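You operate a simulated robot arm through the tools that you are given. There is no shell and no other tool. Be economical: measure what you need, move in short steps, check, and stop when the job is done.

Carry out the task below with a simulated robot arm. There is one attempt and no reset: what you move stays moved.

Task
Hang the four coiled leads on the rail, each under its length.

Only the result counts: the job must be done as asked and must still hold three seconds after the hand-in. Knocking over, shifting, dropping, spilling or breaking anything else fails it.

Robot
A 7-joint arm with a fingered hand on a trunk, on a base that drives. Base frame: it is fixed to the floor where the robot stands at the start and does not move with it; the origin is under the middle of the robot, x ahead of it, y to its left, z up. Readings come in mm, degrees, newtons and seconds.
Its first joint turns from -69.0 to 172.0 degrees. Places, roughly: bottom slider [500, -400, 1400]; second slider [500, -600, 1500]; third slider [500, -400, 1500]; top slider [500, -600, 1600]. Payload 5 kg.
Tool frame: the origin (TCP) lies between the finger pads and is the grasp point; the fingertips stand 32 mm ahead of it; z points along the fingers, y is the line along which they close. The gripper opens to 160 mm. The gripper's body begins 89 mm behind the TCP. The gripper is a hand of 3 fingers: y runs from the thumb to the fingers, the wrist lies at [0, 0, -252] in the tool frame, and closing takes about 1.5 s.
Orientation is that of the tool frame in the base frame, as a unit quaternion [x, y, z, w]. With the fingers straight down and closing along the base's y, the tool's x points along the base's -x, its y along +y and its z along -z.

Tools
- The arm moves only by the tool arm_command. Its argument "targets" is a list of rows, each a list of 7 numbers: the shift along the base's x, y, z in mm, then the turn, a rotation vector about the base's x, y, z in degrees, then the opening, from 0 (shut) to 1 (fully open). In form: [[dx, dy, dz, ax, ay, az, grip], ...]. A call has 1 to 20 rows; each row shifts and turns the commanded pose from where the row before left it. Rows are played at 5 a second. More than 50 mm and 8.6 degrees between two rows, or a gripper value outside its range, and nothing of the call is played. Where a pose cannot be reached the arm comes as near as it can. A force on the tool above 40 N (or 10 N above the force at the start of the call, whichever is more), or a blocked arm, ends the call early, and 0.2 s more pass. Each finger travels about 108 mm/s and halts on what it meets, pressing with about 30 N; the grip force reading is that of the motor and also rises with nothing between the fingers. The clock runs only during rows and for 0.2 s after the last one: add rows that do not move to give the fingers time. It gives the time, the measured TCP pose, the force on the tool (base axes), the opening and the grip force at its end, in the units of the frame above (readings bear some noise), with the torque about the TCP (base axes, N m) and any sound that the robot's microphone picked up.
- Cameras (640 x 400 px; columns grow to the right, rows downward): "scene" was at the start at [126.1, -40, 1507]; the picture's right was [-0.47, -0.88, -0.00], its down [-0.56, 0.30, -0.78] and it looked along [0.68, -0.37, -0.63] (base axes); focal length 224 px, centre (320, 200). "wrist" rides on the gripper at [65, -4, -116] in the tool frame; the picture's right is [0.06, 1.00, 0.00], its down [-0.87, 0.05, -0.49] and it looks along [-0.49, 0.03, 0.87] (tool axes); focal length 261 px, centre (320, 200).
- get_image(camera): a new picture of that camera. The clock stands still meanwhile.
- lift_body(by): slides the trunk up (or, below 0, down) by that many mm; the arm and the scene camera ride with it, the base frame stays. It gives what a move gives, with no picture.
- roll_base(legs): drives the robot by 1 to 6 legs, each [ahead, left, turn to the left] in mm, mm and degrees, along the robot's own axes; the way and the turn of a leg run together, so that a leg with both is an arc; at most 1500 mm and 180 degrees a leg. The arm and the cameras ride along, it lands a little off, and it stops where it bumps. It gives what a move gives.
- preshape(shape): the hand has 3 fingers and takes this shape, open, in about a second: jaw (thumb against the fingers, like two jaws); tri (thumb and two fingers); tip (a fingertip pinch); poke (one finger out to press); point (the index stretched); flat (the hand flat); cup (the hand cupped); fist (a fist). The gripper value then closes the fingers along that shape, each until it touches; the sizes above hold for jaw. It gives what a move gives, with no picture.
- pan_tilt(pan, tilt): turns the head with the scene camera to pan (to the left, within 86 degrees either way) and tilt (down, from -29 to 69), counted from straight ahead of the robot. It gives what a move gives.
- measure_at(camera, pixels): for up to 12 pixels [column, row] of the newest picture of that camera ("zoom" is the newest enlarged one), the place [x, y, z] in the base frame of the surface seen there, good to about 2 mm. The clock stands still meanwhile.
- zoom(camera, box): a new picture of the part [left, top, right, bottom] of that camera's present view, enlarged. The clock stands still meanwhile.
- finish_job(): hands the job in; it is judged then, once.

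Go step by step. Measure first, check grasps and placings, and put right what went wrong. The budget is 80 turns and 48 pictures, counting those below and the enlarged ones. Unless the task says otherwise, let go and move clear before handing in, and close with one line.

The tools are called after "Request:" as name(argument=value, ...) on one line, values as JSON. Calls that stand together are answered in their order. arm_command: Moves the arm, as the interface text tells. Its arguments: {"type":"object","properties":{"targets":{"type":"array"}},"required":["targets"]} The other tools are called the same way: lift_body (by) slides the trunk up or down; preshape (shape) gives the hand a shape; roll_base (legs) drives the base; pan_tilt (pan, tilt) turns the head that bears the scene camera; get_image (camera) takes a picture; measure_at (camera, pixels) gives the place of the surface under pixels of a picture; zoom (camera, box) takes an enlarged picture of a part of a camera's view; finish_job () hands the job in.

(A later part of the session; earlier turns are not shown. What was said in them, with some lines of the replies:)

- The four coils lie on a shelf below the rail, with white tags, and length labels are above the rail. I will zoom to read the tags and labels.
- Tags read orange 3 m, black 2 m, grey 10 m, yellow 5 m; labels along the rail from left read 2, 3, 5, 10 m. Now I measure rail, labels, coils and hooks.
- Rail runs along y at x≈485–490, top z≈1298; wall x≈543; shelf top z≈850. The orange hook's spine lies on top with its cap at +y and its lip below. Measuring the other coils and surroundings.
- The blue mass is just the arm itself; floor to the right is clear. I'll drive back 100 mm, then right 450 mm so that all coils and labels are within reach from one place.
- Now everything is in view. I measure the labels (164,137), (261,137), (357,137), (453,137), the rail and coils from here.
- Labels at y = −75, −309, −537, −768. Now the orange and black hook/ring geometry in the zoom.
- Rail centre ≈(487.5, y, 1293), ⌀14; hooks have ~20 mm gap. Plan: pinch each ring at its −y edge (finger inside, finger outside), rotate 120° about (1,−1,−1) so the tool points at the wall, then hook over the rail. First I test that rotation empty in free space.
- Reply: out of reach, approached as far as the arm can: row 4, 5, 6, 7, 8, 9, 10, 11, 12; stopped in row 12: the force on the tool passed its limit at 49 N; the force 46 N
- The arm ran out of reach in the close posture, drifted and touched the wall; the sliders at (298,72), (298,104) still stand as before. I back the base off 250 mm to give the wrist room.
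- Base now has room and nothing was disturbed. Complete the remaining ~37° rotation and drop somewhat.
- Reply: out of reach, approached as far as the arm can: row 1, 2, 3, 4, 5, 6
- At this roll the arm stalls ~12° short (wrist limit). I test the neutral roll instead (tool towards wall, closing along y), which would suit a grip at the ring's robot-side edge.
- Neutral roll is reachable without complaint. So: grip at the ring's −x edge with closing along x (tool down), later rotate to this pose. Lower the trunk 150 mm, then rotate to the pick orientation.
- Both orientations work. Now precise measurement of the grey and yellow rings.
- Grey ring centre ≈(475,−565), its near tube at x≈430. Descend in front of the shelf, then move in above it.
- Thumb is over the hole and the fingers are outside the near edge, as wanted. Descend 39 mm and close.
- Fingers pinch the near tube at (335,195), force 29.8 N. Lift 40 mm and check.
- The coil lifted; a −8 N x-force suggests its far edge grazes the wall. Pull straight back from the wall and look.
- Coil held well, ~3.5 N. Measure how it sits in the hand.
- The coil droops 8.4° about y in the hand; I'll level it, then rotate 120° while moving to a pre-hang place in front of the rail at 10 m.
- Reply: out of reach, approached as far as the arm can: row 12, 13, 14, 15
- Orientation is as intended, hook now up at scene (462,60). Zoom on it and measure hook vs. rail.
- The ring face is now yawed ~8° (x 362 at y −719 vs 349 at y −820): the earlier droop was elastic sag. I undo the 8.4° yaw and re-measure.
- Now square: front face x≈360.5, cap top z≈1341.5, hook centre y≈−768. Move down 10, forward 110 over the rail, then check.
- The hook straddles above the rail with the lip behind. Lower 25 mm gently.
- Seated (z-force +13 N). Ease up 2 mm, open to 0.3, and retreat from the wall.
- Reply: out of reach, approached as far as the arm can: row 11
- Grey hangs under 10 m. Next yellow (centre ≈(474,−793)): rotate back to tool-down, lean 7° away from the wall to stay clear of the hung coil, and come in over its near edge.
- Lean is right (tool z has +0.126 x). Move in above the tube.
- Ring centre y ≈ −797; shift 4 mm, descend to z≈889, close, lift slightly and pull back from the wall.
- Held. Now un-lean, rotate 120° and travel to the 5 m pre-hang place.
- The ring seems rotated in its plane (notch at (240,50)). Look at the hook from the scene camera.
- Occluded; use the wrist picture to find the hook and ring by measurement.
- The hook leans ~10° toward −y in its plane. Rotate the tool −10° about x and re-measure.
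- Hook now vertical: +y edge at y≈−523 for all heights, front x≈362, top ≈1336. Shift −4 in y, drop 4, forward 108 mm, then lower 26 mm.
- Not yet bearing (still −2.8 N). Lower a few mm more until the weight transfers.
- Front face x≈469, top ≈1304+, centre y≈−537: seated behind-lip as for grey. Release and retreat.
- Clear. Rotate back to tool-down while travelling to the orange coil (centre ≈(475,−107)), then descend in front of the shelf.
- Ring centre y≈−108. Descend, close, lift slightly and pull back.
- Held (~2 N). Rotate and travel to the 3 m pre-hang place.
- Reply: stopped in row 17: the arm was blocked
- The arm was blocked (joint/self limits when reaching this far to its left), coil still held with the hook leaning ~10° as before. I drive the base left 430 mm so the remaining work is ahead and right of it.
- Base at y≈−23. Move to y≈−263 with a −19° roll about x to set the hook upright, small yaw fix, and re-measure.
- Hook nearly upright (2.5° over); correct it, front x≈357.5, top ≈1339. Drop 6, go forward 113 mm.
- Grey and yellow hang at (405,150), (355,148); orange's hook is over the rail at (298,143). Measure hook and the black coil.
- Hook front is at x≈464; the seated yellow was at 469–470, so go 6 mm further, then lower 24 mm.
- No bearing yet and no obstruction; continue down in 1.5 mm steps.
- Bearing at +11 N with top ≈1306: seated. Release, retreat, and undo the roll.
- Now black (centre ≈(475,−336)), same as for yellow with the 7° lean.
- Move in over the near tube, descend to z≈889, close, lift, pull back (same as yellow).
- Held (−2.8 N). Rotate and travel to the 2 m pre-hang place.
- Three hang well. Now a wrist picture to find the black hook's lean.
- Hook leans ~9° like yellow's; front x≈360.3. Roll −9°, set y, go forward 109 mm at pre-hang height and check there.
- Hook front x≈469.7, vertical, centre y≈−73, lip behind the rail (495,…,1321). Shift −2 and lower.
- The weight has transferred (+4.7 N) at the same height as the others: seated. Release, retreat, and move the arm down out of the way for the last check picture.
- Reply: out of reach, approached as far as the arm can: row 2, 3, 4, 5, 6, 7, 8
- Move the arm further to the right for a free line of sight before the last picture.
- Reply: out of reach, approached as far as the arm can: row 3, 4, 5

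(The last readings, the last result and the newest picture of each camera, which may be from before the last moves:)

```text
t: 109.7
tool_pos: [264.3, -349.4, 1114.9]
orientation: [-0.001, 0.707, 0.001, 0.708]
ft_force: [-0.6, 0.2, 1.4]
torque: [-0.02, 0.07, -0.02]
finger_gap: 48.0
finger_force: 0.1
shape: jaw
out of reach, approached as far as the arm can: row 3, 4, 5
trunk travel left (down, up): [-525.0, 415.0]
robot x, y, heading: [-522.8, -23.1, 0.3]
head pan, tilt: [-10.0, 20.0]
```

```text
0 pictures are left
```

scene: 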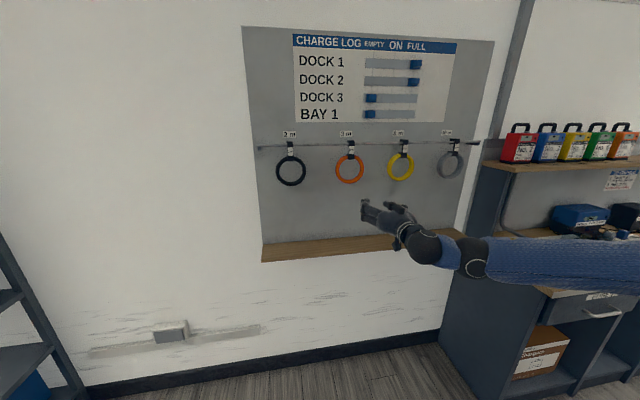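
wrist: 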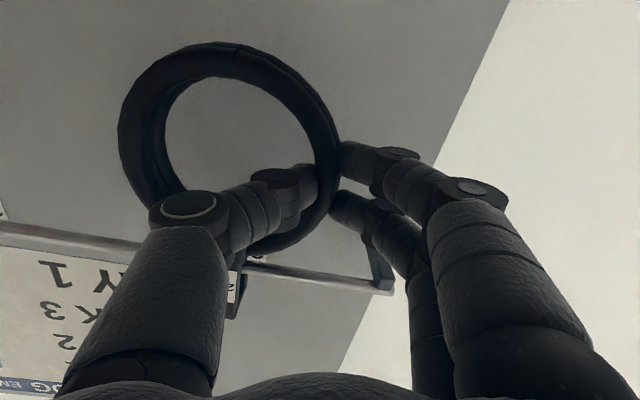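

All four hang: black, orange, yellow, grey under 2, 3, 5, 10 m. A free measurement to confirm hook positions and sliders.

Request:
measure_at(camera="scene", pixels=[[290, 147], [351, 148], [404, 147], [455, 147], [289, 134], [346, 133], [398, 133], [447, 132], [370, 114], [371, 98], [413, 82], [415, 64]])

```text
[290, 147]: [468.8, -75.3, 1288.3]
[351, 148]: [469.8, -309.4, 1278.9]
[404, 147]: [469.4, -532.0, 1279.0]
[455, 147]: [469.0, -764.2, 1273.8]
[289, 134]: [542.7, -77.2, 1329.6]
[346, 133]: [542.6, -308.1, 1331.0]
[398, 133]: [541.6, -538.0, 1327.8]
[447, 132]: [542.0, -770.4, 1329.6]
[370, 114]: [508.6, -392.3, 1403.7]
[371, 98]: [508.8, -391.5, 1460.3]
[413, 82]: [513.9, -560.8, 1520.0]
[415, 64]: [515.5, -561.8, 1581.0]
```

The four hooks sit within a few mm of their labels, and the sliders stand where they were in earlier pictures. Handing in.

Request:
finish_job()

```text
The job is handed in.
```

All four leads hang on the rail, each under its own length: black at 2 m, orange at 3 m, yellow at 5 m and grey at 10 m. The last measurement put every hook within about 6 mm of its label. The hand touched the wall once during an early test move; the sliders beside it looked unchanged afterwards.
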